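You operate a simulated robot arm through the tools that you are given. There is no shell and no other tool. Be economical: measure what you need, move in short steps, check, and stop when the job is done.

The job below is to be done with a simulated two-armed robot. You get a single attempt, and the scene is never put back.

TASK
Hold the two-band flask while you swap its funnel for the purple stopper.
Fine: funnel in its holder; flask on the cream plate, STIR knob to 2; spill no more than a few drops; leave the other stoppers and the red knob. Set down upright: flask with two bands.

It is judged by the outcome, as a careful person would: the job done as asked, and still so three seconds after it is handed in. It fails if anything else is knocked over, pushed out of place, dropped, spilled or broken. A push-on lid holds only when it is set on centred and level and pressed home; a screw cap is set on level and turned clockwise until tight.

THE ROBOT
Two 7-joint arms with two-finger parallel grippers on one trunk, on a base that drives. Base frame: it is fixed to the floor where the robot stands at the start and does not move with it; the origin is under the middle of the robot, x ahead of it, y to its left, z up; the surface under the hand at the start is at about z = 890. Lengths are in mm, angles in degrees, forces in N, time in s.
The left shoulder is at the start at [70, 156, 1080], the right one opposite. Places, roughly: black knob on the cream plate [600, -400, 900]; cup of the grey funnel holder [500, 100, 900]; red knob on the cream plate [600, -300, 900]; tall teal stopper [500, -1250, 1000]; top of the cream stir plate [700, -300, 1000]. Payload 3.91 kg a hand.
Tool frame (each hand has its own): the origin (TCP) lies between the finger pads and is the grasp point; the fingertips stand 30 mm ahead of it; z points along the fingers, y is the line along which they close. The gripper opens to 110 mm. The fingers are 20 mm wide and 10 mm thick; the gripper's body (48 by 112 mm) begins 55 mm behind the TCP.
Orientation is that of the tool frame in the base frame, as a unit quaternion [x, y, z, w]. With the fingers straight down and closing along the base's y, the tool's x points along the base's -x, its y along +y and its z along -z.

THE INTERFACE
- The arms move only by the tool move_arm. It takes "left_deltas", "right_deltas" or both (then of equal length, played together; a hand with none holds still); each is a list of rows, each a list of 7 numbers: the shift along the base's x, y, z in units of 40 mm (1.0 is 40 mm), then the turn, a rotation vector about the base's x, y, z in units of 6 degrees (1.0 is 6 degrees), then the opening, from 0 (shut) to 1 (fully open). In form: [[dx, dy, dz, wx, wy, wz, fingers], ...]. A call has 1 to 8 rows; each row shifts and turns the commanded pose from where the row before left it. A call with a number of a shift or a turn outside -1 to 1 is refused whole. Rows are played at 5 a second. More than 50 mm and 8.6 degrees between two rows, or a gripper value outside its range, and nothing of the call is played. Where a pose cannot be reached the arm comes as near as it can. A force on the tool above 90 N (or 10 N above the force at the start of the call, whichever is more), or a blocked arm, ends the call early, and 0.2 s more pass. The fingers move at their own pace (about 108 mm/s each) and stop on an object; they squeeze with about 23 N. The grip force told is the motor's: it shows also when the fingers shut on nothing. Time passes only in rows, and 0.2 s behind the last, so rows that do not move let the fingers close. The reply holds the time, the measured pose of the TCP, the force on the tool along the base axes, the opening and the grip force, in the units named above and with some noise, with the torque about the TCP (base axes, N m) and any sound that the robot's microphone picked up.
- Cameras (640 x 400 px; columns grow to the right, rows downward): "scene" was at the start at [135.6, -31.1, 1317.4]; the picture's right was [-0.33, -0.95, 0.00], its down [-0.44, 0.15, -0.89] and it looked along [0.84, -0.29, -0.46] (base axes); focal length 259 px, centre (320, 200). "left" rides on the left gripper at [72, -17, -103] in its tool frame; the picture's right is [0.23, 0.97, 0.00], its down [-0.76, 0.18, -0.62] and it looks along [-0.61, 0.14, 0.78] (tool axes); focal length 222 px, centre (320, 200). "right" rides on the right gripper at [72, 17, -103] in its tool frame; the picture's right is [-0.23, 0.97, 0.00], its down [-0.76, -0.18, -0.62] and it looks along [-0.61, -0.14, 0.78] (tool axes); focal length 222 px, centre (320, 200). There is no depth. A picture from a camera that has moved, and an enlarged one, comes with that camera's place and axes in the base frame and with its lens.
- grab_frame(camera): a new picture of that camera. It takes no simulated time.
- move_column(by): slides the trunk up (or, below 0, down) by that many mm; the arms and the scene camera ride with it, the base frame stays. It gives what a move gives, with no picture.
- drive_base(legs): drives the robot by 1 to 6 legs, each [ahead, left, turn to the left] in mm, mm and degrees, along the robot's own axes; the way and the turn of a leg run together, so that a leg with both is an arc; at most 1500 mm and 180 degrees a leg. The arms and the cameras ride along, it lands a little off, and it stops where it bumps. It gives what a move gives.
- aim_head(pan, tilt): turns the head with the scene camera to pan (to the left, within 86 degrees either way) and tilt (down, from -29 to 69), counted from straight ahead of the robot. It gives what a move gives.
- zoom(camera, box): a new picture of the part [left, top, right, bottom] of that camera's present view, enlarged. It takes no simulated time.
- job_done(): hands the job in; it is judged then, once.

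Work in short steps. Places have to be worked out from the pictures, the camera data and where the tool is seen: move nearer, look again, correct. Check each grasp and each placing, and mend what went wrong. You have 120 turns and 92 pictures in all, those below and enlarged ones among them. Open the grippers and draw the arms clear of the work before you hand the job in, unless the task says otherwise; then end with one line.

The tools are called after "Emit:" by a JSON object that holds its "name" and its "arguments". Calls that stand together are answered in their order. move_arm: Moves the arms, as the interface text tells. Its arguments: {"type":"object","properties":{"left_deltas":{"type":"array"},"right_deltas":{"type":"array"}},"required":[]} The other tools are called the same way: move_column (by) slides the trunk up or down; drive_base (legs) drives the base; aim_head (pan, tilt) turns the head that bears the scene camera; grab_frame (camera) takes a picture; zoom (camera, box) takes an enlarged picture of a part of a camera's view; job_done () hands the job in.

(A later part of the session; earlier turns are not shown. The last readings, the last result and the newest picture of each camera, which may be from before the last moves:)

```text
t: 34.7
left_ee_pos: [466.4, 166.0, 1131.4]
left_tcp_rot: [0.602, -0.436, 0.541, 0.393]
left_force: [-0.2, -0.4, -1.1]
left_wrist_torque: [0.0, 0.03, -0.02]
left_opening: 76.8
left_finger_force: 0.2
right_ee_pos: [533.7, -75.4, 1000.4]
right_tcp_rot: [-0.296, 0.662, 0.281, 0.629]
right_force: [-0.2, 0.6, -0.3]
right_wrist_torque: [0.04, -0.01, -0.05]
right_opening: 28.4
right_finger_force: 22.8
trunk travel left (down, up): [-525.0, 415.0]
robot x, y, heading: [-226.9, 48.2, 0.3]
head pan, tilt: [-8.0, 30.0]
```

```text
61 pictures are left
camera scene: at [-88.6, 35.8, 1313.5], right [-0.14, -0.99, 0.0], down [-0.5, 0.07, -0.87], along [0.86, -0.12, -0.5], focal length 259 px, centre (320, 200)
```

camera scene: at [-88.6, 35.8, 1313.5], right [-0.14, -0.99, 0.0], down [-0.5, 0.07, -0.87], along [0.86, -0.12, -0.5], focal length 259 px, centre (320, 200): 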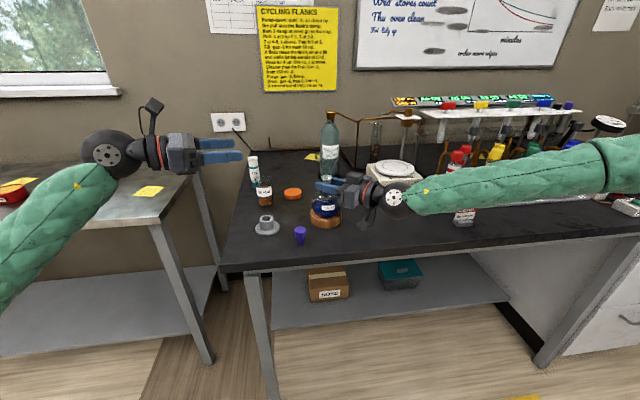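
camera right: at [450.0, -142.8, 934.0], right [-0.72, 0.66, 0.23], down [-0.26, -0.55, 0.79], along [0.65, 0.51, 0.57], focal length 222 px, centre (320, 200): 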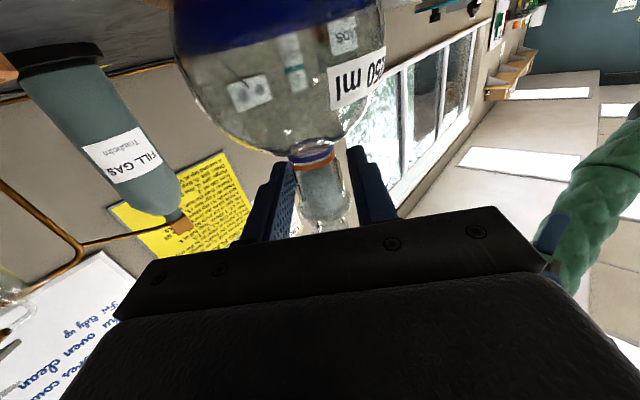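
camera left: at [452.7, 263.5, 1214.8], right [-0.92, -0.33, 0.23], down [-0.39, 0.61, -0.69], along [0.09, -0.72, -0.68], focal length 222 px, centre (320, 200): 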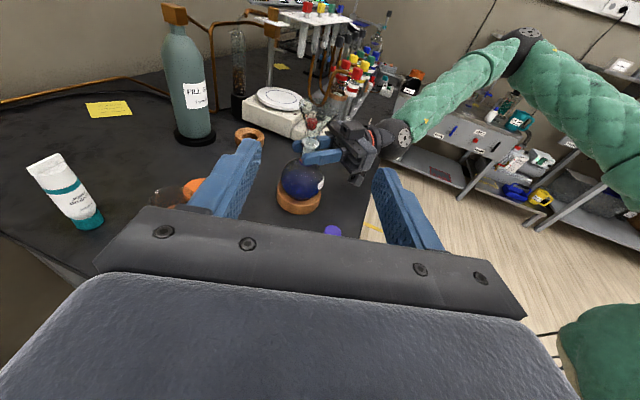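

Left hand is horizontal with its camera above. Now to a pre-grasp about 110 mm from the funnel stem at z≈1034.

Emit:
{"name": "move_arm", "arguments": {"left_deltas": [[0.2, -0.84, -0.6, 0, 0, 0, 0.7], [0.2, -0.84, -0.6, 0, 0, 0, 0.7], [0.2, -0.84, -0.6, 0, 0, 0, 0.7], [0.2, -0.84, -0.6, 0, 0, 0, 0.7], [0, 0, 0, 0, 0, 0, 0.7]]}}

Emit:
{"name": "grab_frame", "arguments": {"camera": "left"}}

Emit:
{"name": "zoom", "arguments": {"camera": "scene", "box": [230, 130, 390, 230]}}

```text
t: 35.9
left_ee_pos: [498.3, 30.5, 1036.0]
left_tcp_rot: [0.603, -0.436, 0.541, 0.392]
left_force: [-0.2, 0.3, -0.3]
left_wrist_torque: [0.02, 0.01, 0.0]
left_opening: 77.0
left_finger_force: 0.0
right_ee_pos: [532.1, -73.7, 1000.6]
right_tcp_rot: [-0.296, 0.662, 0.281, 0.629]
right_force: [-0.6, 1.7, 0.4]
right_wrist_torque: [0.09, 0.05, 0.04]
right_opening: 28.1
right_finger_force: 23.0
trunk travel left (down, up): [-525.0, 415.0]
robot x, y, heading: [-230.2, 47.2, 0.4]
head pan, tilt: [-8.0, 30.0]
```

```text
60 pictures are left
camera left: at [485.1, 127.5, 1118.9], right [-0.92, -0.33, 0.23], down [-0.39, 0.61, -0.69], along [0.09, -0.72, -0.69], focal length 222 px, centre (320, 200)
```

left: 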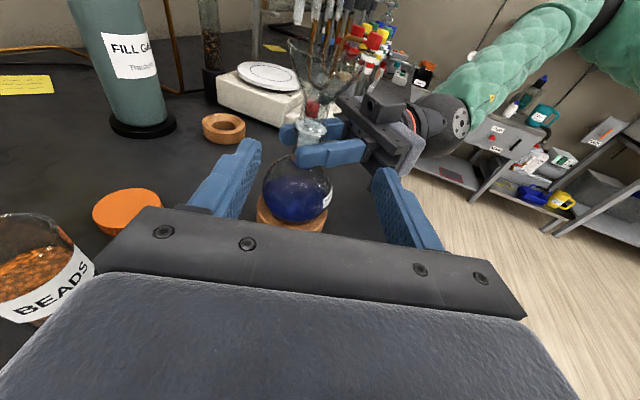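

```text
4.00 times, centred on (310, 180) of scene
camera zoom: at [-88.7, 35.9, 1313.5], right [-0.14, -0.99, 0.0], down [-0.5, 0.07, -0.87], along [0.86, -0.12, -0.5], focal length 1037 px, centre (360, 280)
```

zoom: 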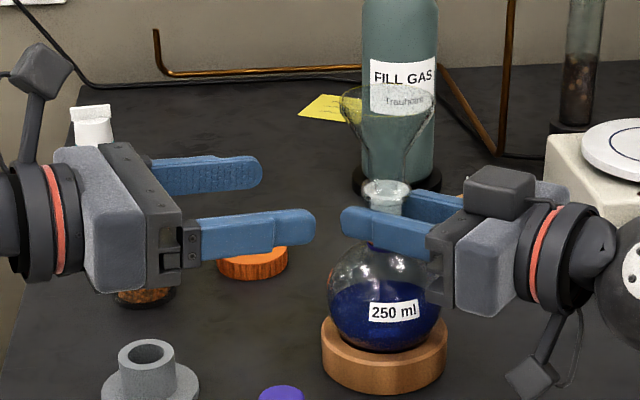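

Refine the stem location with a zoom in the left camera.

Emit:
{"name": "zoom", "arguments": {"camera": "left", "box": [260, 30, 380, 180]}}

```text
2.67 times, centred on (320, 105) of left
camera zoom: at [485.1, 127.5, 1118.9], right [-0.92, -0.33, 0.23], down [-0.39, 0.61, -0.69], along [0.09, -0.72, -0.69], focal length 592 px, centre (320, 453)
```

zoom: 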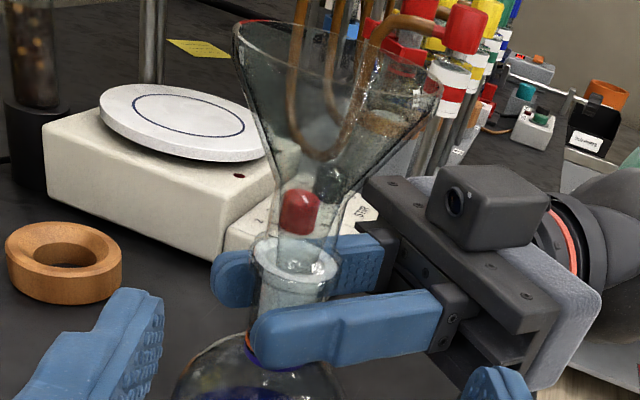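

Best estimate for the stem axis is about [537.5,-69.5]. I advance the left hand with a 6 mm lateral correction, to z≈1033.

Emit:
{"name": "move_arm", "arguments": {"left_deltas": [[0.35, -0.83, -0.05, 0, 0, 0, 0.7], [0.35, -0.83, -0.03, 0, 0, 0, 0.7], [0.28, -0.8, 0, 0, 0, 0, 0.7], [0, 0, 0, 0, 0, 0, 0.7]]}}

Emit:
{"name": "grab_frame", "arguments": {"camera": "left"}}

Emit:
{"name": "zoom", "arguments": {"camera": "scene", "box": [270, 130, 398, 210]}}

```text
t: 36.9
left_ee_pos: [537.1, -66.3, 1032.3]
left_tcp_rot: [0.603, -0.436, 0.541, 0.393]
left_force: [0.2, -0.1, 0.0]
left_wrist_torque: [-0.01, 0.0, 0.0]
left_opening: 77.0
left_finger_force: 0.0
right_ee_pos: [533.8, -74.1, 1000.2]
right_tcp_rot: [-0.296, 0.661, 0.281, 0.629]
right_force: [-0.6, 2.0, -0.8]
right_wrist_torque: [0.07, -0.03, 0.02]
right_opening: 28.5
right_finger_force: 23.2
trunk travel left (down, up): [-525.0, 415.0]
robot x, y, heading: [-227.4, 49.7, 0.0]
head pan, tilt: [-8.0, 30.0]
```

```text
57 pictures are left
camera left: at [524.0, 30.8, 1115.5], right [-0.92, -0.33, 0.23], down [-0.39, 0.61, -0.69], along [0.09, -0.72, -0.69], focal length 222 px, centre (320, 200)
```

left: 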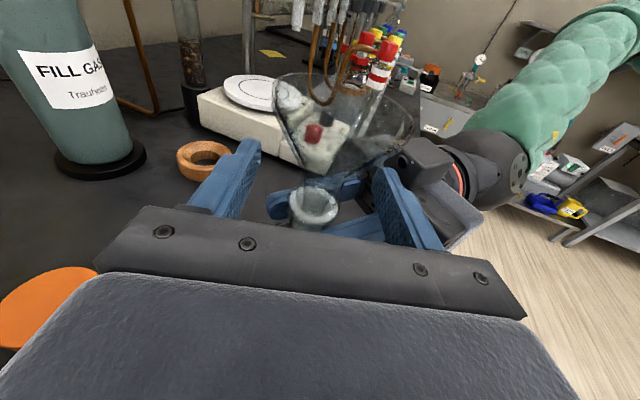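

```text
5.00 times, centred on (334, 170) of scene
camera zoom: at [-88.7, 36.0, 1313.5], right [-0.14, -0.99, 0.0], down [-0.5, 0.07, -0.87], along [0.86, -0.12, -0.5], focal length 1297 px, centre (250, 350)
```

zoom: 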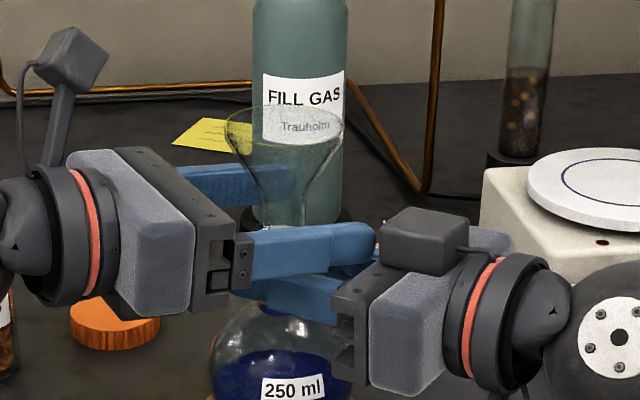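

Stem is within ~2 mm of the left TCP line. Close the left fingers on it.

Emit:
{"name": "move_arm", "arguments": {"left_deltas": [[0.05, 0.02, 0, 0, 0, 0, 0.5], [0, 0, 0, 0, 0, 0, 0.32], [0, 0, 0, 0, 0, 0, 0.25], [0, 0, 0, 0, 0, 0, 0.15], [0, 0, 0, 0, 0, 0, 0.0], [0, 0, 0, 0, 0, 0, 0.0]]}}

Emit:
{"name": "zoom", "arguments": {"camera": "left", "box": [220, 60, 444, 250]}}

```text
t: 38.3
left_ee_pos: [537.7, -65.2, 1035.0]
left_tcp_rot: [0.601, -0.436, 0.542, 0.393]
left_force: [-0.7, 1.1, 15.3]
left_wrist_torque: [0.03, 0.08, -0.02]
left_opening: 23.7
left_finger_force: 23.7
right_ee_pos: [532.5, -74.9, 999.8]
right_tcp_rot: [-0.296, 0.662, 0.281, 0.629]
right_force: [3.3, -0.9, -5.7]
right_wrist_torque: [-0.03, -0.1, -0.03]
right_opening: 28.4
right_finger_force: 23.5
trunk travel left (down, up): [-525.0, 415.0]
robot x, y, heading: [-229.4, 47.7, -0.0]
head pan, tilt: [-8.0, 30.0]
```

```text
2.11 times, centred on (332, 155) of left
camera zoom: at [525.2, 32.3, 1116.6], right [-0.92, -0.33, 0.23], down [-0.39, 0.61, -0.69], along [0.09, -0.72, -0.69], focal length 468 px, centre (295, 295)
```

zoom: 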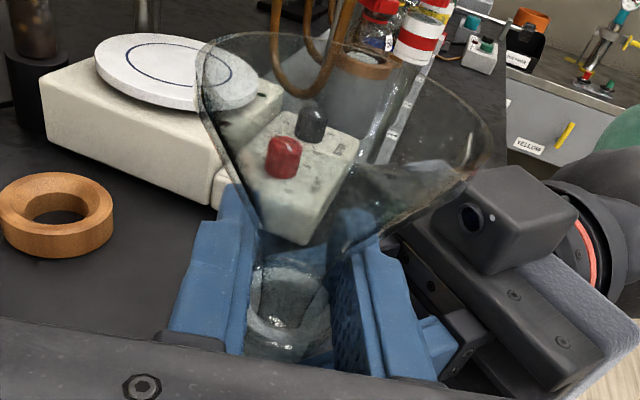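

Funnel stem gripped (23.7 mm), with a vertical strain of about 15 N. Lift straight up slowly while the right hand holds the flask.

Emit:
{"name": "move_arm", "arguments": {"left_deltas": [[0, 0, 0.15, 0, 0, 0, 0.0], [0, 0, 0.2, 0, 0, 0, 0.0], [0, 0, 0.2, 0, 0, 0, 0.0], [0, 0, 0, 0, 0, 0, 0.0]]}}

Emit:
{"name": "zoom", "arguments": {"camera": "scene", "box": [270, 120, 398, 240]}}

```text
t: 39.3
left_ee_pos: [539.1, -66.6, 1054.5]
left_tcp_rot: [0.603, -0.435, 0.541, 0.392]
left_force: [-0.1, 0.8, -0.1]
left_wrist_torque: [0.0, -0.01, -0.03]
left_opening: 23.4
left_finger_force: 22.8
right_ee_pos: [532.7, -74.4, 1000.8]
right_tcp_rot: [-0.296, 0.662, 0.281, 0.629]
right_force: [-0.2, 0.2, 0.6]
right_wrist_torque: [-0.02, 0.02, 0.01]
right_opening: 28.2
right_finger_force: 22.5
trunk travel left (down, up): [-525.0, 415.0]
robot x, y, heading: [-228.2, 46.5, 0.0]
head pan, tilt: [-8.0, 30.0]
```

```text
3.33 times, centred on (334, 180) of scene
camera zoom: at [-88.6, 35.5, 1313.5], right [-0.14, -0.99, 0.0], down [-0.5, 0.07, -0.87], along [0.86, -0.12, -0.5], focal length 864 px, centre (273, 267)
```

zoom: 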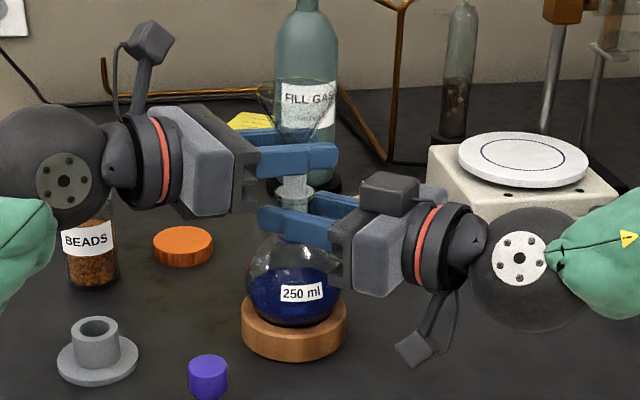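

Funnel comes freely; the flask stays seated. Continue up ~70 mm.

Emit:
{"name": "move_arm", "arguments": {"left_deltas": [[0, 0, 0.4, 0, 0, 0, 0.0], [0, 0, 0.4, 0, 0, 0, 0.0], [0, 0, 0.5, 0, 0, 0, 0.0], [0, 0, 0.5, 0, 0, 0, 0.0], [0, 0, 0, 0, 0, 0, 0.0]]}}

Emit:
{"name": "zoom", "arguments": {"camera": "scene", "box": [240, 90, 400, 240]}}

```text
t: 40.5
left_ee_pos: [540.0, -65.0, 1125.6]
left_tcp_rot: [0.602, -0.437, 0.54, 0.393]
left_force: [-0.7, -0.5, -0.1]
left_wrist_torque: [-0.02, 0.01, 0.0]
left_opening: 23.4
left_finger_force: 23.0
right_ee_pos: [534.7, -75.1, 1000.2]
right_tcp_rot: [-0.296, 0.662, 0.281, 0.629]
right_force: [-0.9, 0.3, 0.7]
right_wrist_torque: [0.04, 0.02, -0.01]
right_opening: 28.3
right_finger_force: 23.2
trunk travel left (down, up): [-525.0, 415.0]
robot x, y, heading: [-230.9, 48.4, 0.3]
head pan, tilt: [-8.0, 30.0]
```

```text
2.67 times, centred on (320, 165) of scene
camera zoom: at [-88.6, 35.5, 1313.5], right [-0.14, -0.99, 0.0], down [-0.5, 0.07, -0.87], along [0.86, -0.12, -0.5], focal length 692 px, centre (320, 293)
```

zoom: 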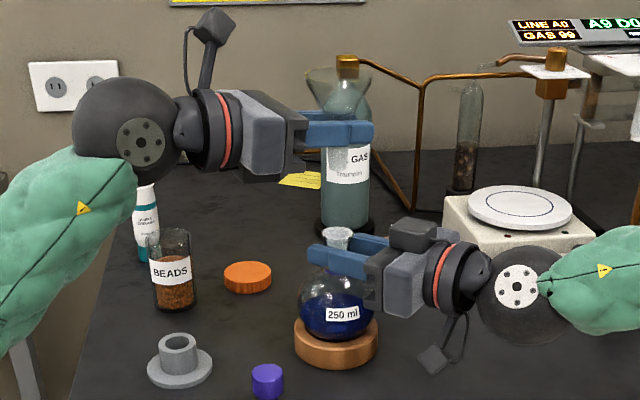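

Funnel is fully out, tip about 50 mm below the left TCP. The holder cup reads near [503,97], top z≈925; I move above it.

Emit:
{"name": "move_arm", "arguments": {"left_deltas": [[-0.1, 1, 0, 0, 0, 0, 0.0], [-0.2, 1, 0, 0, 0, 0, 0.0], [-0.2, 1, -0.5, 0, 0, 0, 0.0], [-0.2, 1, -0.6, 0, 0, 0, 0.0], [-0.22, 0.05, -0.8, 0, 0, 0, 0.0], [0, 0, -0.8, 0, 0, 0, 0.0], [0, 0, 0, 0, 0, 0, 0.0]]}}

Emit:
{"name": "grab_frame", "arguments": {"camera": "left"}}

Emit:
{"name": "zoom", "arguments": {"camera": "scene", "box": [220, 130, 348, 250]}}

```text
t: 42.1
left_ee_pos: [500.9, 93.8, 1018.5]
left_tcp_rot: [0.603, -0.436, 0.541, 0.392]
left_force: [0.0, -0.2, -0.1]
left_wrist_torque: [0.0, -0.01, 0.01]
left_opening: 23.5
left_finger_force: 23.3
right_ee_pos: [533.6, -75.0, 999.2]
right_tcp_rot: [-0.297, 0.662, 0.281, 0.628]
right_force: [-0.2, -1.6, 0.1]
right_wrist_torque: [-0.08, -0.02, -0.02]
right_opening: 28.1
right_finger_force: 23.6
trunk travel left (down, up): [-525.0, 415.0]
robot x, y, heading: [-229.5, 47.6, 0.2]
head pan, tilt: [-8.0, 30.0]
```

```text
52 pictures are left
camera left: at [487.9, 192.5, 1102.2], right [-0.92, -0.33, 0.23], down [-0.39, 0.61, -0.69], along [0.09, -0.72, -0.69], focal length 222 px, centre (320, 200)
```

left: 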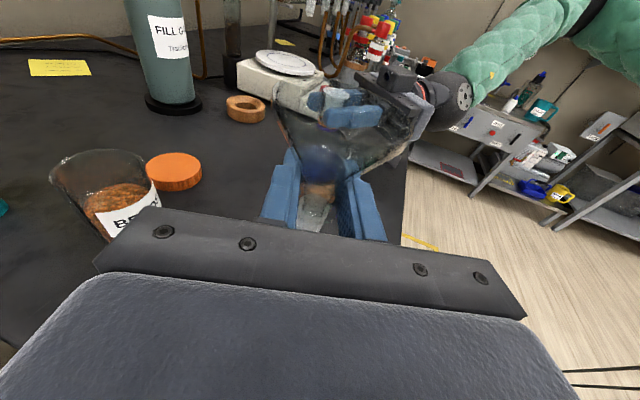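

```text
3.33 times, centred on (284, 190) of scene
camera zoom: at [-88.7, 35.7, 1313.5], right [-0.14, -0.99, 0.0], down [-0.5, 0.07, -0.87], along [0.86, -0.12, -0.5], focal length 864 px, centre (440, 233)
```

zoom: 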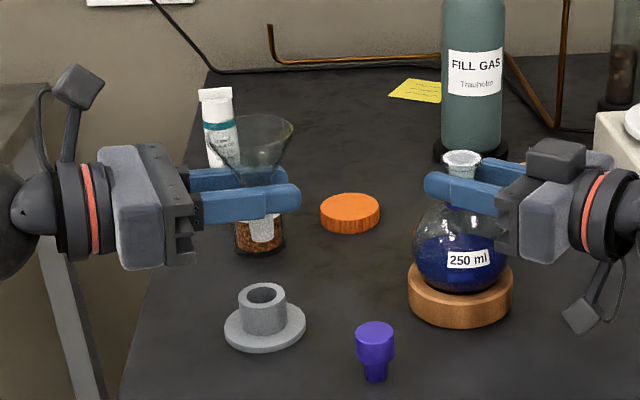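

Comparing scene-camera rays against the known fingertip position, the cup is about [504,98.6] with top z≈927. I shift accordingly, lower until the tip is just above the rim, and look.

Emit:
{"name": "move_arm", "arguments": {"left_deltas": [[0.08, 0.13, -0.4, 0, 0, 0, 0.0], [0, 0, -0.5, 0, 0, 0, 0.0], [0, 0, 0, 0, 0, 0, 0.0]]}}

Emit:
{"name": "zoom", "arguments": {"camera": "scene", "box": [232, 170, 312, 245]}}

Emit:
{"name": "zoom", "arguments": {"camera": "left", "box": [240, 100, 400, 250]}}

```text
t: 42.9
left_ee_pos: [504.7, 101.1, 984.0]
left_tcp_rot: [0.603, -0.436, 0.541, 0.392]
left_force: [-0.2, 0.5, -0.8]
left_wrist_torque: [-0.02, 0.01, 0.02]
left_opening: 23.4
left_finger_force: 22.4
right_ee_pos: [532.9, -74.0, 999.3]
right_tcp_rot: [-0.295, 0.662, 0.28, 0.629]
right_force: [-0.9, 0.5, -0.1]
right_wrist_torque: [-0.05, 0.0, -0.02]
right_opening: 28.0
right_finger_force: 23.2
trunk travel left (down, up): [-525.0, 415.0]
robot x, y, heading: [-228.4, 48.4, 0.1]
head pan, tilt: [-8.0, 30.0]
```

```text
5.33 times, centred on (272, 208) of scene
camera zoom: at [-88.7, 35.7, 1313.5], right [-0.14, -0.99, 0.0], down [-0.5, 0.07, -0.87], along [0.86, -0.12, -0.5], focal length 1383 px, centre (576, 160)
```

zoom: 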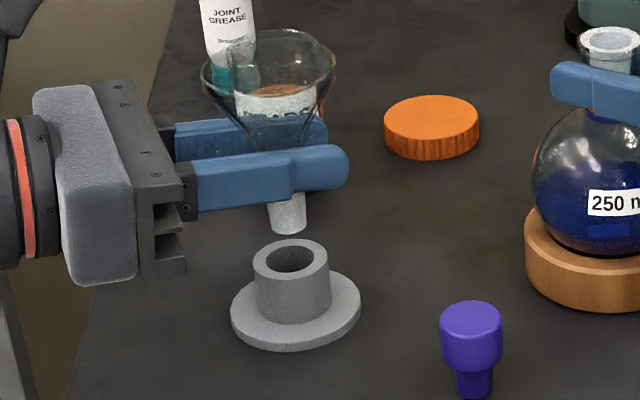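

```text
2.67 times, centred on (320, 175) of left
camera zoom: at [491.7, 197.7, 1066.5], right [-0.92, -0.33, 0.23], down [-0.39, 0.61, -0.69], along [0.09, -0.72, -0.69], focal length 592 px, centre (320, 267)
```

zoom: 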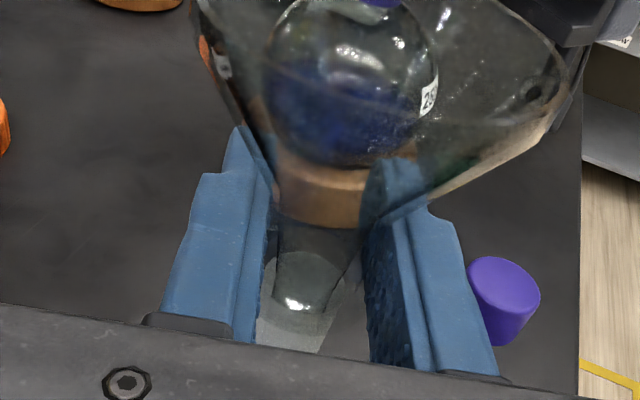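

Tip is ~18 mm wide at z≈941, hole ~22–24 mm. I lower another 11 mm so the tip sits right above the rim for a direct alignment check.

Emit:
{"name": "move_arm", "arguments": {"left_deltas": [[0, -0.03, -0.28, 0, 0, 0, 0.0], [0, 0, 0, 0, 0, 0, 0.0]]}}

Emit:
{"name": "zoom", "arguments": {"camera": "scene", "box": [248, 195, 298, 235]}}

```text
t: 43.5
left_ee_pos: [506.0, 99.5, 972.5]
left_tcp_rot: [0.602, -0.435, 0.542, 0.393]
left_force: [-0.4, -0.2, 0.2]
left_wrist_torque: [-0.01, -0.02, 0.0]
left_opening: 23.0
left_finger_force: 22.9
right_ee_pos: [533.4, -74.2, 1001.1]
right_tcp_rot: [-0.296, 0.662, 0.281, 0.629]
right_force: [0.2, -0.2, 0.0]
right_wrist_torque: [0.0, 0.04, 0.02]
right_opening: 28.5
right_finger_force: 22.9
trunk travel left (down, up): [-525.0, 415.0]
robot x, y, heading: [-227.2, 51.0, 0.3]
head pan, tilt: [-8.0, 30.0]
```

```text
10.00 times, centred on (273, 215) of scene
camera zoom: at [-88.7, 35.7, 1313.5], right [-0.14, -0.99, 0.0], down [-0.5, 0.07, -0.87], along [0.86, -0.12, -0.5], focal length 2593 px, centre (790, 50)
```

zoom: 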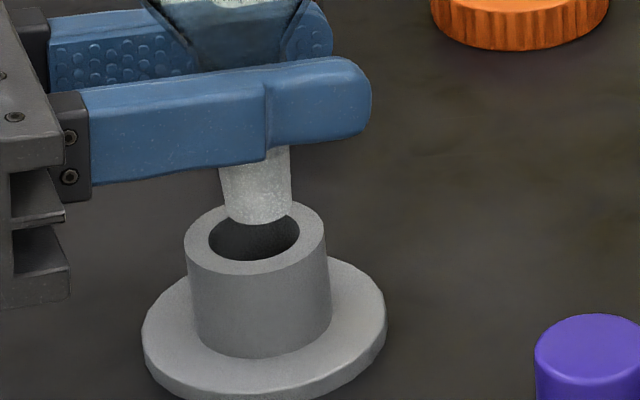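

The tip is ~2 mm right of the hole's centre line; depth looks right given a cup top around 922. I shift +2 mm y and lower carefully.

Emit:
{"name": "move_arm", "arguments": {"left_deltas": [[0, 0.05, -0.1, 0, 0, 0, 0.0], [0, 0, -0.12, 0, 0, 0, 0.0], [0, 0, 0, 0, 0, 0, 0.0]]}}

Emit:
{"name": "zoom", "arguments": {"camera": "scene", "box": [248, 195, 298, 235]}}

```text
t: 44.3
left_ee_pos: [505.0, 102.0, 962.4]
left_tcp_rot: [0.602, -0.437, 0.54, 0.393]
left_force: [0.0, 1.4, -1.1]
left_wrist_torque: [0.04, -0.02, -0.01]
left_opening: 23.4
left_finger_force: 23.0
right_ee_pos: [533.7, -76.2, 1000.4]
right_tcp_rot: [-0.297, 0.661, 0.282, 0.629]
right_force: [0.8, 1.1, 0.2]
right_wrist_torque: [0.02, -0.02, 0.02]
right_opening: 28.2
right_finger_force: 22.7
trunk travel left (down, up): [-525.0, 415.0]
robot x, y, heading: [-228.9, 51.6, 0.1]
head pan, tilt: [-8.0, 30.0]
```

```text
10.00 times, centred on (273, 215) of scene
camera zoom: at [-88.7, 35.7, 1313.5], right [-0.14, -0.99, 0.0], down [-0.5, 0.07, -0.87], along [0.86, -0.12, -0.5], focal length 2593 px, centre (790, 50)
```

zoom: 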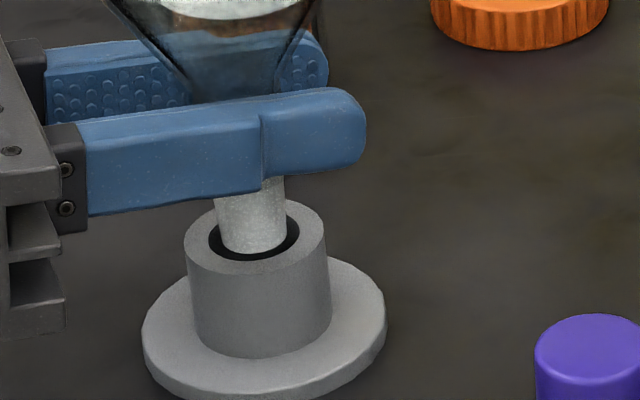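

Tip now sits concentric in the hole at rim level. Lower on.

Emit:
{"name": "move_arm", "arguments": {"left_deltas": [[0, 0, -0.15, 0, 0, 0, 0.0], [0, 0, -0.15, 0, 0, 0, 0.0], [0, 0, -0.15, 0, 0, 0, 0.0], [0, 0, 0, 0, 0, 0, 0.0]]}}

Emit:
{"name": "zoom", "arguments": {"camera": "scene", "box": [240, 180, 304, 240]}}

```text
t: 45.3
left_ee_pos: [505.3, 101.0, 952.5]
left_tcp_rot: [0.6, -0.436, 0.545, 0.391]
left_force: [17.8, -3.9, 66.5]
left_wrist_torque: [-0.19, -0.61, 0.01]
left_opening: 23.4
left_finger_force: 23.6
right_ee_pos: [531.3, -75.0, 1002.9]
right_tcp_rot: [-0.296, 0.661, 0.281, 0.63]
right_force: [-0.4, -1.0, -2.2]
right_wrist_torque: [0.0, 0.01, 0.01]
right_opening: 28.0
right_finger_force: 22.8
trunk travel left (down, up): [-525.0, 415.0]
robot x, y, heading: [-224.8, 49.5, 0.0]
head pan, tilt: [-8.0, 30.0]
```

```text
6.67 times, centred on (272, 210) of scene
camera zoom: at [-92.0, 34.9, 1314.8], right [-0.14, -0.99, 0.0], down [-0.49, 0.07, -0.87], along [0.86, -0.12, -0.5], focal length 1729 px, centre (640, 133)
```

zoom: 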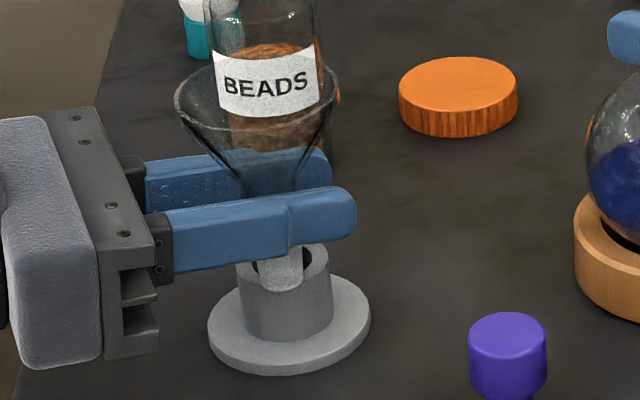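

Contact (66 N): the tip is catching the near rim. I back up right away and re-examine.

Emit:
{"name": "move_arm", "arguments": {"left_deltas": [[0, 0, 0.4, 0, 0, 0, 0.0], [0, 0, 0, 0, 0, 0, 0.0]]}}

Emit:
{"name": "zoom", "arguments": {"camera": "scene", "box": [248, 195, 298, 235]}}

```text
t: 45.9
left_ee_pos: [506.2, 103.3, 958.1]
left_tcp_rot: [0.604, -0.436, 0.54, 0.393]
left_force: [0.6, -0.1, 0.3]
left_wrist_torque: [0.01, 0.06, 0.03]
left_opening: 23.3
left_finger_force: 23.0
right_ee_pos: [532.9, -74.1, 999.4]
right_tcp_rot: [-0.296, 0.661, 0.281, 0.63]
right_force: [2.6, 1.2, 2.6]
right_wrist_torque: [0.13, -0.2, -0.06]
right_opening: 28.3
right_finger_force: 22.9
trunk travel left (down, up): [-525.0, 415.0]
robot x, y, heading: [-227.2, 47.0, -0.0]
head pan, tilt: [-8.0, 30.0]
```

```text
10.00 times, centred on (273, 215) of scene
camera zoom: at [-88.7, 35.8, 1312.9], right [-0.14, -0.99, 0.0], down [-0.5, 0.07, -0.87], along [0.86, -0.12, -0.5], focal length 2593 px, centre (790, 50)
```

zoom: 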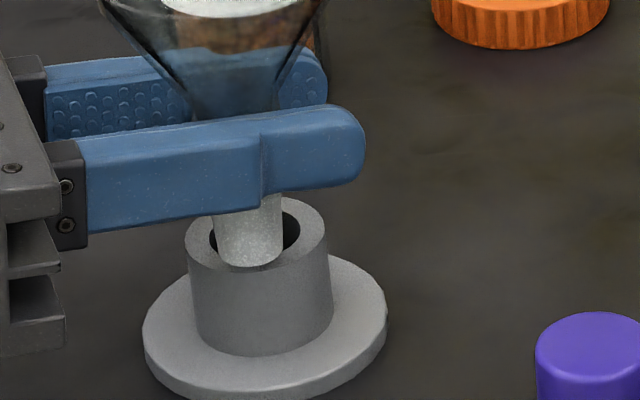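

The holder hasn't moved. The cup top must be lower (~915) and the cup farther out (x≈516), as the right camera had suggested. I raise slightly and shift +11 mm in x.

Emit:
{"name": "move_arm", "arguments": {"left_deltas": [[0, 0, 0.1, 0, 0, 0, 0.0], [0.28, -0.02, 0, 0, 0, 0, 0.0], [0, 0, 0, 0, 0, 0, 0.0]]}}

Emit:
{"name": "zoom", "arguments": {"camera": "scene", "box": [248, 195, 298, 235]}}

```text
t: 46.7
left_ee_pos: [517.5, 101.9, 963.7]
left_tcp_rot: [0.603, -0.436, 0.541, 0.393]
left_force: [0.5, -0.2, 0.1]
left_wrist_torque: [-0.02, 0.03, -0.01]
left_opening: 23.4
left_finger_force: 23.1
right_ee_pos: [532.5, -73.7, 1000.6]
right_tcp_rot: [-0.296, 0.662, 0.281, 0.629]
right_force: [-0.6, 0.5, 1.5]
right_wrist_torque: [0.07, 0.02, 0.03]
right_opening: 28.1
right_finger_force: 23.1
trunk travel left (down, up): [-525.0, 415.0]
robot x, y, heading: [-229.5, 50.1, -0.2]
head pan, tilt: [-8.0, 30.0]
```

```text
10.00 times, centred on (273, 215) of scene
camera zoom: at [-88.9, 35.7, 1313.5], right [-0.14, -0.99, 0.0], down [-0.5, 0.07, -0.87], along [0.86, -0.12, -0.5], focal length 2593 px, centre (790, 50)
```

zoom: 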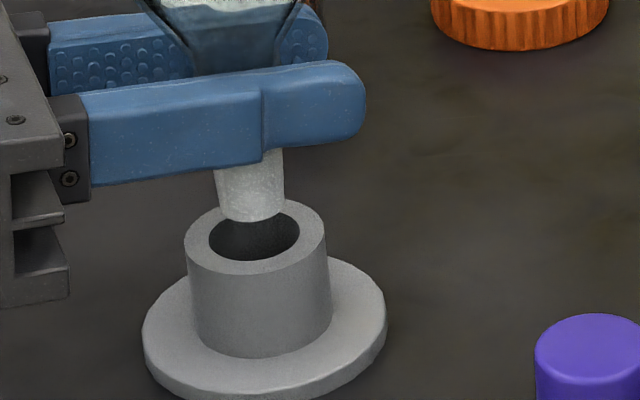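

Now the geometry fits: tip ~8 mm above rim, projecting onto the hole's centre. Lower 11 mm and look.

Emit:
{"name": "move_arm", "arguments": {"left_deltas": [[0, 0, -0.15, 0, 0, 0, 0.0], [0, 0, -0.13, 0, 0, 0, 0.0], [0, 0, 0, 0, 0, 0, 0.0]]}}

Emit:
{"name": "zoom", "arguments": {"camera": "scene", "box": [248, 195, 298, 235]}}

```text
t: 47.5
left_ee_pos: [516.5, 101.3, 952.5]
left_tcp_rot: [0.603, -0.436, 0.541, 0.393]
left_force: [-0.2, -0.2, -0.4]
left_wrist_torque: [0.02, -0.02, 0.0]
left_opening: 23.7
left_finger_force: 23.0
right_ee_pos: [534.1, -74.2, 1000.0]
right_tcp_rot: [-0.297, 0.661, 0.282, 0.628]
right_force: [-0.6, 1.0, 0.4]
right_wrist_torque: [0.03, 0.05, 0.01]
right_opening: 28.1
right_finger_force: 22.9
trunk travel left (down, up): [-525.0, 415.0]
robot x, y, heading: [-226.8, 47.7, 0.1]
head pan, tilt: [-8.0, 30.0]
```

```text
10.00 times, centred on (273, 215) of scene
camera zoom: at [-88.8, 35.7, 1313.5], right [-0.14, -0.99, 0.0], down [-0.5, 0.07, -0.87], along [0.86, -0.12, -0.5], focal length 2593 px, centre (790, 50)
```

zoom: 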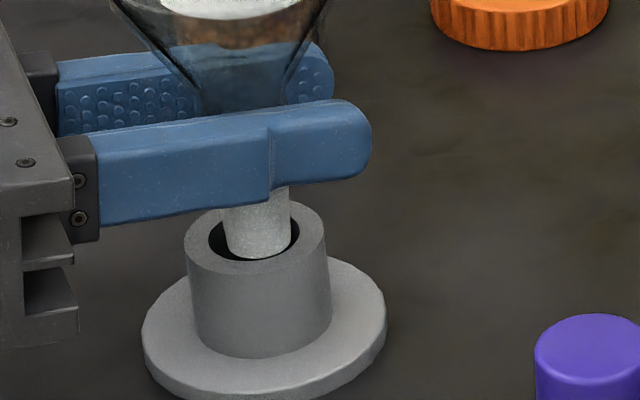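

No contact force and the tip seems to be entering the bore. Continue in small steps.

Emit:
{"name": "move_arm", "arguments": {"left_deltas": [[0, 0.01, -0.12, 0, 0, 0, 0.0], [0, 0, -0.1, 0, 0, 0, 0.0], [0, 0, 0, 0, 0, 0, 0.0]]}}

Emit:
{"name": "zoom", "arguments": {"camera": "scene", "box": [248, 195, 298, 235]}}

```text
t: 48.3
left_ee_pos: [517.2, 102.1, 944.6]
left_tcp_rot: [0.603, -0.436, 0.541, 0.393]
left_force: [0.5, 0.4, -1.2]
left_wrist_torque: [0.03, -0.02, 0.0]
left_opening: 23.6
left_finger_force: 23.5
right_ee_pos: [533.0, -74.9, 1001.1]
right_tcp_rot: [-0.295, 0.662, 0.28, 0.629]
right_force: [-0.5, 0.1, -1.0]
right_wrist_torque: [0.03, 0.03, 0.0]
right_opening: 28.0
right_finger_force: 23.5
trunk travel left (down, up): [-525.0, 415.0]
robot x, y, heading: [-227.8, 49.8, 0.1]
head pan, tilt: [-8.0, 30.0]
```

```text
10.00 times, centred on (273, 215) of scene
camera zoom: at [-88.7, 35.7, 1313.5], right [-0.14, -0.99, 0.0], down [-0.5, 0.07, -0.87], along [0.86, -0.12, -0.5], focal length 2593 px, centre (790, 50)
```

zoom: 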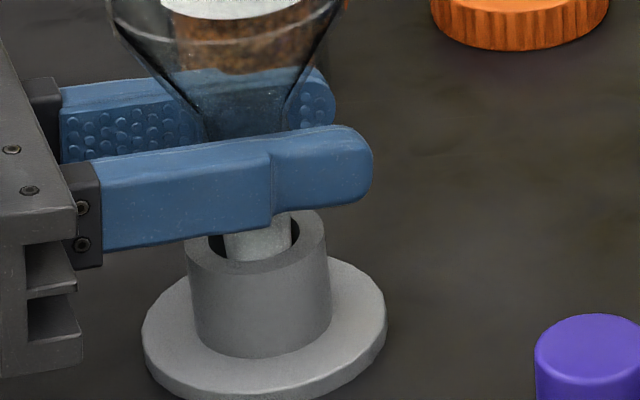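

It's in the bore (the front rim now hides the tip). Lower until it seats.

Emit:
{"name": "move_arm", "arguments": {"left_deltas": [[0, 0, -0.12, 0, 0, 0, 0.0], [0, 0, -0.12, 0, 0, 0, 0.0], [0, 0, -0.1, 0, 0, 0, 0.0], [0, 0, 0, 0, 0, 0, 0.0]]}}

Emit:
{"name": "zoom", "arguments": {"camera": "scene", "box": [240, 180, 304, 240]}}

```text
t: 49.3
left_ee_pos: [517.6, 101.1, 930.7]
left_tcp_rot: [0.603, -0.436, 0.541, 0.392]
left_force: [0.5, -0.3, -0.3]
left_wrist_torque: [-0.01, 0.02, 0.01]
left_opening: 23.4
left_finger_force: 23.0
right_ee_pos: [532.9, -73.5, 999.6]
right_tcp_rot: [-0.296, 0.662, 0.281, 0.629]
right_force: [0.5, 0.2, -0.1]
right_wrist_torque: [0.01, 0.01, 0.01]
right_opening: 28.3
right_finger_force: 23.0
trunk travel left (down, up): [-525.0, 415.0]
robot x, y, heading: [-229.9, 48.6, 0.1]
head pan, tilt: [-8.0, 30.0]
```

```text
6.67 times, centred on (272, 210) of scene
camera zoom: at [-88.7, 35.7, 1313.5], right [-0.14, -0.99, 0.0], down [-0.5, 0.07, -0.87], along [0.86, -0.12, -0.5], focal length 1729 px, centre (640, 133)
```

zoom: 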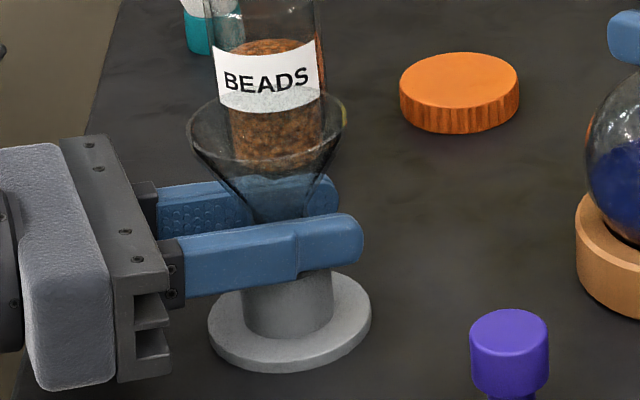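

Still free. A few more mm until something touches.

Emit:
{"name": "move_arm", "arguments": {"left_deltas": [[0, 0, -0.08, 0, 0, 0, 0.0], [0, 0, -0.07, 0, 0, 0, 0.0], [0, 0, 0, 0, 0, 0, 0.0]]}}

```text
t: 50.1
left_ee_pos: [516.1, 100.8, 929.0]
left_tcp_rot: [0.601, -0.437, 0.542, 0.392]
left_force: [12.2, -2.1, 34.5]
left_wrist_torque: [-0.1, -0.04, 0.04]
left_opening: 23.8
left_finger_force: 23.4
right_ee_pos: [532.2, -75.5, 1003.0]
right_tcp_rot: [-0.296, 0.66, 0.282, 0.63]
right_force: [0.5, 0.1, -1.6]
right_wrist_torque: [0.01, -0.01, -0.02]
right_opening: 27.9
right_finger_force: 22.7
trunk travel left (down, up): [-525.0, 415.0]
robot x, y, heading: [-226.7, 52.6, 0.1]
head pan, tilt: [-8.0, 30.0]
```

Seated contact at TCP z≈929. I relax the push and open the fingers.

Emit:
{"name": "move_arm", "arguments": {"left_deltas": [[0, 0, 0.09, 0, 0, 0, 0.0], [0, 0, 0, 0, 0, 0, 0.26], [0, 0, 0, 0, 0, 0, 0.4], [0, 0, 0, 0, 0, 0, 0.7], [0, 0, 0, 0, 0, 0, 0.7]]}}

Emit:
{"name": "zoom", "arguments": {"camera": "scene", "box": [240, 180, 304, 240]}}

```text
t: 51.3
left_ee_pos: [516.9, 101.5, 927.4]
left_tcp_rot: [0.602, -0.436, 0.541, 0.393]
left_force: [-0.9, 0.4, 0.5]
left_wrist_torque: [0.02, 0.0, -0.01]
left_opening: 77.0
left_finger_force: 0.1
right_ee_pos: [533.0, -74.2, 999.4]
right_tcp_rot: [-0.296, 0.661, 0.281, 0.629]
right_force: [-0.2, -0.6, -0.4]
right_wrist_torque: [0.05, -0.01, 0.03]
right_opening: 28.3
right_finger_force: 23.0
trunk travel left (down, up): [-525.0, 415.0]
robot x, y, heading: [-228.3, 50.8, 0.0]
head pan, tilt: [-8.0, 30.0]
```

```text
6.67 times, centred on (272, 210) of scene
camera zoom: at [-88.8, 35.7, 1313.4], right [-0.14, -0.99, 0.0], down [-0.5, 0.07, -0.87], along [0.86, -0.12, -0.5], focal length 1729 px, centre (640, 133)
```

zoom: 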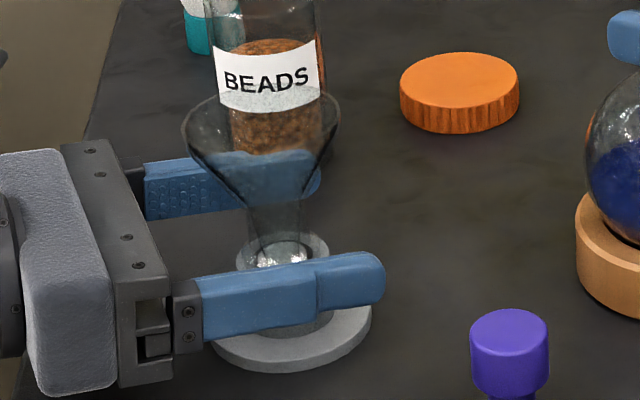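

Funnel stands in the cup. Withdraw the left hand straight back along its fingers, then up.

Emit:
{"name": "move_arm", "arguments": {"left_deltas": [[-0.3, 0.92, 0, 0, 0, 0, 0.7], [-0.3, 0.92, 0, 0, 0, 0, 0.7], [-0.3, 0.92, 0.1, 0, 0, 0, 0.7], [-0.1, 0.4, 0.9, 0, 0, 0, 0.7], [0, 0, 1, 0, 0, 0, 0.7], [0, 0, 1, 0, 0, 0, 0.7], [0, 0, 1, 0, 0, 0, 0.7], [0, 0, 1, 0, 0, 0, 0.7]]}}

Emit:
{"name": "zoom", "arguments": {"camera": "scene", "box": [220, 130, 380, 250]}}

```text
t: 53.1
left_ee_pos: [475.6, 228.2, 1129.0]
left_tcp_rot: [0.603, -0.435, 0.541, 0.392]
left_force: [-0.4, -0.6, 0.5]
left_wrist_torque: [-0.02, 0.0, 0.0]
left_opening: 77.0
left_finger_force: 0.1
right_ee_pos: [533.8, -74.4, 1001.2]
right_tcp_rot: [-0.296, 0.661, 0.281, 0.629]
right_force: [0.1, -2.4, 0.0]
right_wrist_torque: [-0.1, 0.03, 0.0]
right_opening: 28.1
right_finger_force: 23.3
trunk travel left (down, up): [-525.0, 415.0]
robot x, y, heading: [-230.5, 50.1, -0.1]
head pan, tilt: [-8.0, 30.0]
```

```text
3.33 times, centred on (300, 190) of scene
camera zoom: at [-88.9, 35.3, 1313.4], right [-0.14, -0.99, 0.0], down [-0.5, 0.07, -0.87], along [0.86, -0.12, -0.5], focal length 864 px, centre (387, 233)
```

zoom: 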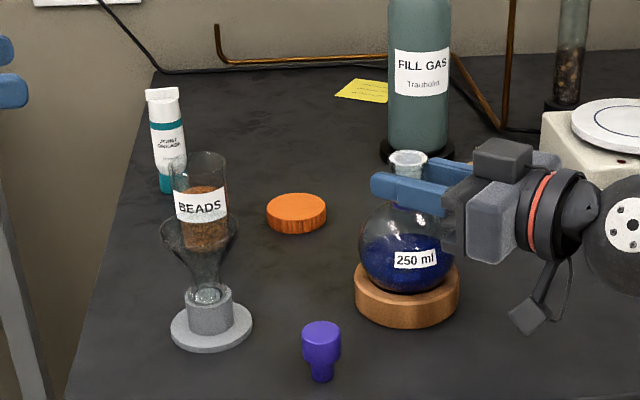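

Everything stands well. Now I un-pitch the left hand back to fingers-down while travelling over toward the stopper.

Emit:
{"name": "move_arm", "arguments": {"left_deltas": [[-0.06, -0.3, 0, 0.95, 0.31, 0, 0.6], [-0.06, -0.3, 0, 0.95, 0.31, 0, 0.6], [-0.06, -0.3, 0, 0.95, 0.31, 0, 0.6], [-0.06, -0.3, 0, 0.95, 0.31, 0, 0.6], [-0.06, -0.3, 0, 0.95, 0.31, 0, 0.6], [-0.06, -0.3, 0, 0.95, 0.31, 0, 0.6], [-0.06, -0.3, 0, 0.95, 0.31, 0, 0.6], [-0.06, -0.3, 0, 0.95, 0.31, 0, 0.6]]}}

Emit:
{"name": "move_arm", "arguments": {"left_deltas": [[-0.06, -0.4, 0, 0.95, 0.31, 0, 0.6], [-0.06, -0.4, 0, 0.95, 0.31, 0, 0.6], [-0.06, -0.4, 0, 0.95, 0.31, 0, 0.6], [-0.06, -0.4, 0, 0.95, 0.31, 0, 0.6], [-0.06, -0.4, 0, 0.95, 0.31, 0, 0.6], [-0.06, -0.4, 0, 0.95, 0.31, 0, 0.6], [0, -0.4, -0.5, 0, 0, 0, 0.6], [0, 0, -0.5, 0, 0, 0, 0.6]]}}

Emit:
{"name": "grab_frame", "arguments": {"camera": "left"}}

```text
t: 54.9
left_ee_pos: [458.6, 131.9, 1127.1]
left_tcp_rot: [0.771, -0.557, 0.249, 0.181]
left_force: [0.9, 0.1, 0.1]
left_wrist_torque: [-0.02, 0.01, 0.01]
left_opening: 66.1
left_finger_force: 0.1
right_ee_pos: [533.7, -74.2, 1000.8]
right_tcp_rot: [-0.296, 0.661, 0.282, 0.629]
right_force: [-0.8, -2.0, 0.0]
right_wrist_torque: [-0.1, 0.02, 0.03]
right_opening: 28.2
right_finger_force: 22.9
trunk travel left (down, up): [-525.0, 415.0]
robot x, y, heading: [-225.8, 51.7, -0.1]
head pan, tilt: [-8.0, 30.0]
```

```text
t: 56.7
left_ee_pos: [442.0, 20.2, 1086.8]
left_tcp_rot: [0.809, -0.588, 0.0, -0.001]
left_force: [0.1, -0.1, -0.6]
left_wrist_torque: [0.02, 0.03, 0.0]
left_opening: 66.1
left_finger_force: 0.1
right_ee_pos: [533.2, -74.4, 1000.6]
right_tcp_rot: [-0.296, 0.662, 0.28, 0.629]
right_force: [0.6, -0.1, -0.6]
right_wrist_torque: [0.06, -0.07, 0.05]
right_opening: 28.4
right_finger_force: 23.0
trunk travel left (down, up): [-525.0, 415.0]
robot x, y, heading: [-229.8, 51.2, 0.0]
head pan, tilt: [-8.0, 30.0]
```

```text
38 pictures are left
camera left: at [481.7, -41.8, 1189.8], right [-0.85, -0.52, 0.0], down [-0.41, 0.67, 0.62], along [-0.32, 0.53, -0.78], focal length 222 px, centre (320, 200)
```

left: 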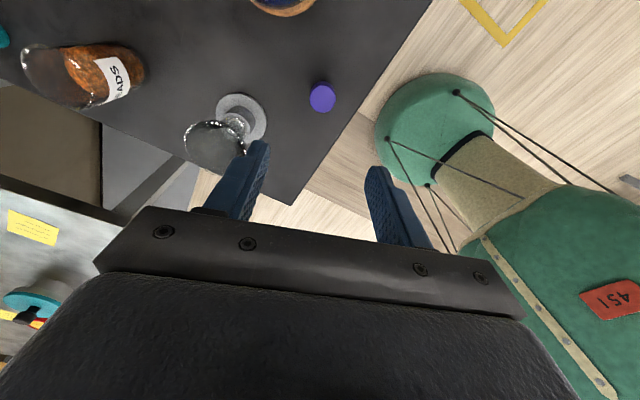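

Stopper aligned laterally; about 9 mm further toward the hand's camera side. I adjust to about [445,12] and descend partway, then check.

Emit:
{"name": "move_arm", "arguments": {"left_deltas": [[0.07, -0.21, -0.7, 0, 0, 0, 0.6], [0, 0, -0.9, 0, 0, 0, 0.6], [0, 0, -0.9, 0, 0, 0, 0.6], [0, 0, -0.9, 0, 0, 0, 0.6], [0, 0, 0, 0, 0, 0, 0.6]]}}

Emit:
{"name": "grab_frame", "arguments": {"camera": "left"}}

```text
t: 57.9
left_ee_pos: [446.8, 10.9, 952.8]
left_tcp_rot: [0.809, -0.587, 0.0, 0.0]
left_force: [-0.6, 0.4, 1.1]
left_wrist_torque: [0.0, 0.01, 0.02]
left_opening: 66.1
left_finger_force: 0.1
right_ee_pos: [533.1, -74.5, 999.8]
right_tcp_rot: [-0.295, 0.662, 0.281, 0.629]
right_force: [-0.8, -1.5, 0.4]
right_wrist_torque: [-0.07, 0.12, 0.03]
right_opening: 28.2
right_finger_force: 23.3
trunk travel left (down, up): [-525.0, 415.0]
robot x, y, heading: [-227.1, 48.2, -0.0]
head pan, tilt: [-8.0, 30.0]
```

```text
37 pictures are left
camera left: at [485.2, -50.6, 1055.8], right [-0.85, -0.52, 0.0], down [-0.41, 0.67, 0.62], along [-0.32, 0.53, -0.78], focal length 222 px, centre (320, 200)
```

left: 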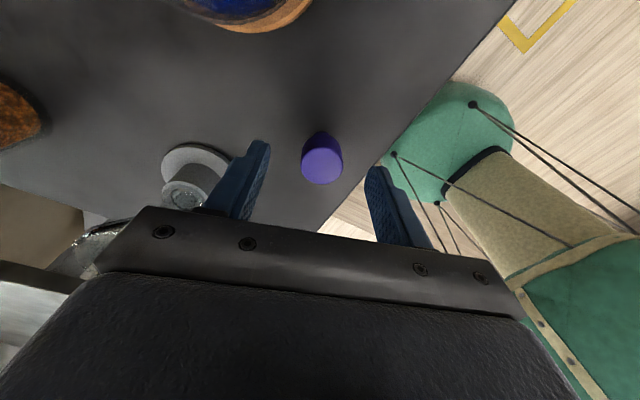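

Stopper top at about [450,5]; shift ~5 mm, lower to z≈926 and grip.

Emit:
{"name": "move_arm", "arguments": {"left_deltas": [[0.05, -0.13, -0.3, 0, 0, 0, 0.6], [0, 0, -0.35, 0, 0, 0, 0.6], [0, 0, 0, 0, 0, 0, 0.4], [0, 0, 0, 0, 0, 0, 0.2], [0, 0, 0, 0, 0, 0, 0.0], [0, 0, 0, 0, 0, 0, 0.0]]}}

Emit:
{"name": "grab_frame", "arguments": {"camera": "left"}}

```text
t: 59.3
left_ee_pos: [449.1, 6.7, 926.1]
left_tcp_rot: [0.81, -0.587, 0.0, 0.0]
left_force: [0.2, -0.7, -1.0]
left_wrist_torque: [0.02, 0.02, 0.01]
left_opening: 28.2
left_finger_force: 23.0
right_ee_pos: [532.2, -73.7, 999.5]
right_tcp_rot: [-0.297, 0.662, 0.281, 0.628]
right_force: [-0.4, -0.9, 1.4]
right_wrist_torque: [0.0, 0.01, 0.01]
right_opening: 28.3
right_finger_force: 23.2
trunk travel left (down, up): [-525.0, 415.0]
robot x, y, heading: [-229.2, 49.4, 0.2]
head pan, tilt: [-8.0, 30.0]
```

```text
36 pictures are left
camera left: at [487.8, -55.7, 1030.0], right [-0.85, -0.52, 0.0], down [-0.41, 0.67, 0.62], along [-0.32, 0.53, -0.78], focal length 222 px, centre (320, 200)
```

left: 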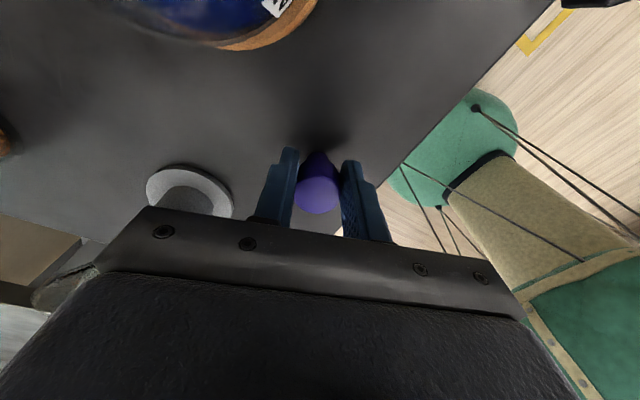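

Gripped and centred, but the fingertips reach below the head and would hit the flask lip. I re-grip 13 mm higher.

Emit:
{"name": "move_arm", "arguments": {"left_deltas": [[0, 0, 0, 0, 0, 0, 0.32], [0, 0, 0, 0, 0, 0, 0.34], [0, 0, 0.33, 0, 0, 0, 0.34], [0, 0, 0, 0, 0, 0, 0.34], [0, 0, 0, 0, 0, 0, 0.0], [0, 0, 0, 0, 0, 0, 0.0], [0, 0, 0, 0, 0, 0, 0.0]]}}

Emit:
{"name": "move_arm", "arguments": {"left_deltas": [[0, 0, 0.8, 0, 0, 0, 0.0], [0, 0, 0.9, 0, 0, 0, 0.0], [0, 0, 0.9, 0, 0, 0, 0.0], [0, 0, 0.9, 0, 0, 0, 0.0], [0, 0, 0.9, 0, 0, 0, 0.0], [0, 0, 0, 0, 0, 0, 0.0]]}}

Emit:
{"name": "zoom", "arguments": {"camera": "scene", "box": [250, 100, 410, 240]}}

```text
t: 60.9
left_ee_pos: [449.4, 6.2, 939.9]
left_tcp_rot: [0.81, -0.587, -0.001, 0.001]
left_force: [0.1, -0.3, 0.0]
left_wrist_torque: [-0.02, 0.02, 0.01]
left_opening: 27.7
left_finger_force: 23.3
right_ee_pos: [533.0, -74.8, 999.3]
right_tcp_rot: [-0.296, 0.662, 0.28, 0.629]
right_force: [0.1, -0.2, -0.1]
right_wrist_torque: [-0.01, 0.03, -0.01]
right_opening: 28.3
right_finger_force: 22.9
trunk travel left (down, up): [-525.0, 415.0]
robot x, y, heading: [-230.6, 48.2, 0.3]
head pan, tilt: [-8.0, 30.0]
```

```text
t: 62.3
left_ee_pos: [449.5, 7.4, 1114.3]
left_tcp_rot: [0.81, -0.586, 0.0, -0.001]
left_force: [0.8, 0.5, 0.6]
left_wrist_torque: [0.01, 0.03, 0.01]
left_opening: 27.9
left_finger_force: 23.0
right_ee_pos: [533.6, -73.8, 998.1]
right_tcp_rot: [-0.296, 0.662, 0.28, 0.629]
right_force: [1.8, 1.1, -0.2]
right_wrist_torque: [0.08, -0.05, 0.01]
right_opening: 28.3
right_finger_force: 23.1
trunk travel left (down, up): [-525.0, 415.0]
robot x, y, heading: [-226.6, 47.6, 0.2]
head pan, tilt: [-8.0, 30.0]
```

```text
2.86 times, centred on (330, 170) of scene
camera zoom: at [-88.5, 35.7, 1313.5], right [-0.14, -0.99, 0.0], down [-0.5, 0.07, -0.87], along [0.86, -0.12, -0.5], focal length 741 px, centre (291, 286)
```

zoom: 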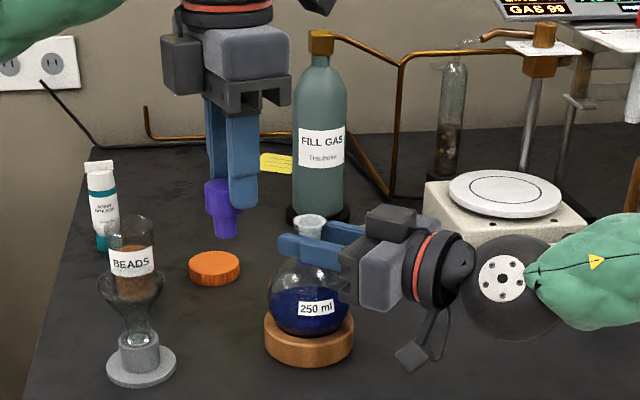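

Stopper held high on the head, plug fully exposed. Move above the flask mouth at about [539,-67].

Emit:
{"name": "move_arm", "arguments": {"left_deltas": [[0.75, -0.62, 0, 0, 0, 0, 0.0], [0.75, -0.62, 0, 0, 0, 0, 0.0], [0.74, -0.62, -0.3, 0, 0, 0, 0.0], [0, 0, -0.3, 0, 0, 0, 0.0], [0, 0, 0, 0, 0, 0, 0.0]]}}

Emit:
{"name": "zoom", "arguments": {"camera": "scene", "box": [300, 140, 372, 200]}}

Emit:
{"name": "grab_frame", "arguments": {"camera": "left"}}

```text
t: 63.5
left_ee_pos: [539.4, -67.4, 1091.8]
left_tcp_rot: [0.81, -0.587, -0.001, 0.0]
left_force: [0.7, 0.0, -0.1]
left_wrist_torque: [0.01, 0.01, -0.01]
left_opening: 28.0
left_finger_force: 22.4
right_ee_pos: [532.9, -76.1, 1000.4]
right_tcp_rot: [-0.296, 0.662, 0.281, 0.629]
right_force: [0.4, 0.7, 0.3]
right_wrist_torque: [0.02, -0.06, -0.01]
right_opening: 28.4
right_finger_force: 23.2
trunk travel left (down, up): [-525.0, 415.0]
robot x, y, heading: [-227.3, 48.5, 0.1]
head pan, tilt: [-8.0, 30.0]
```

```text
6.67 times, centred on (336, 170) of scene
camera zoom: at [-88.7, 35.2, 1313.5], right [-0.14, -0.99, 0.0], down [-0.5, 0.07, -0.87], along [0.86, -0.12, -0.5], focal length 1729 px, centre (213, 400)
```

zoom: 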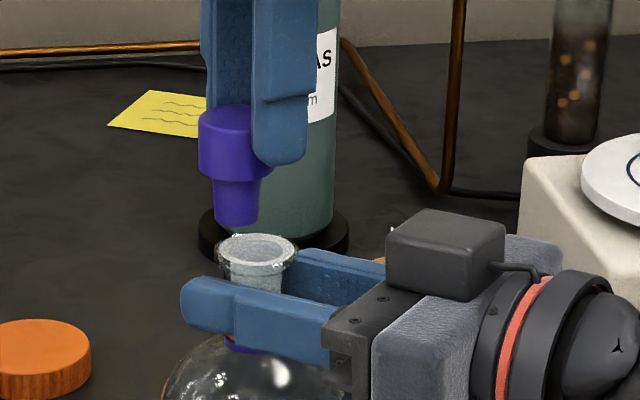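

```text
33 pictures are left
camera left: at [578.6, -129.8, 1196.0], right [-0.85, -0.52, 0.0], down [-0.41, 0.67, 0.62], along [-0.32, 0.53, -0.78], focal length 222 px, centre (320, 200)
```

left: 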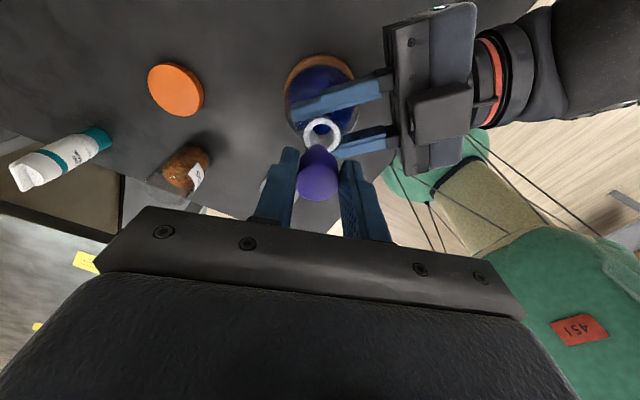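

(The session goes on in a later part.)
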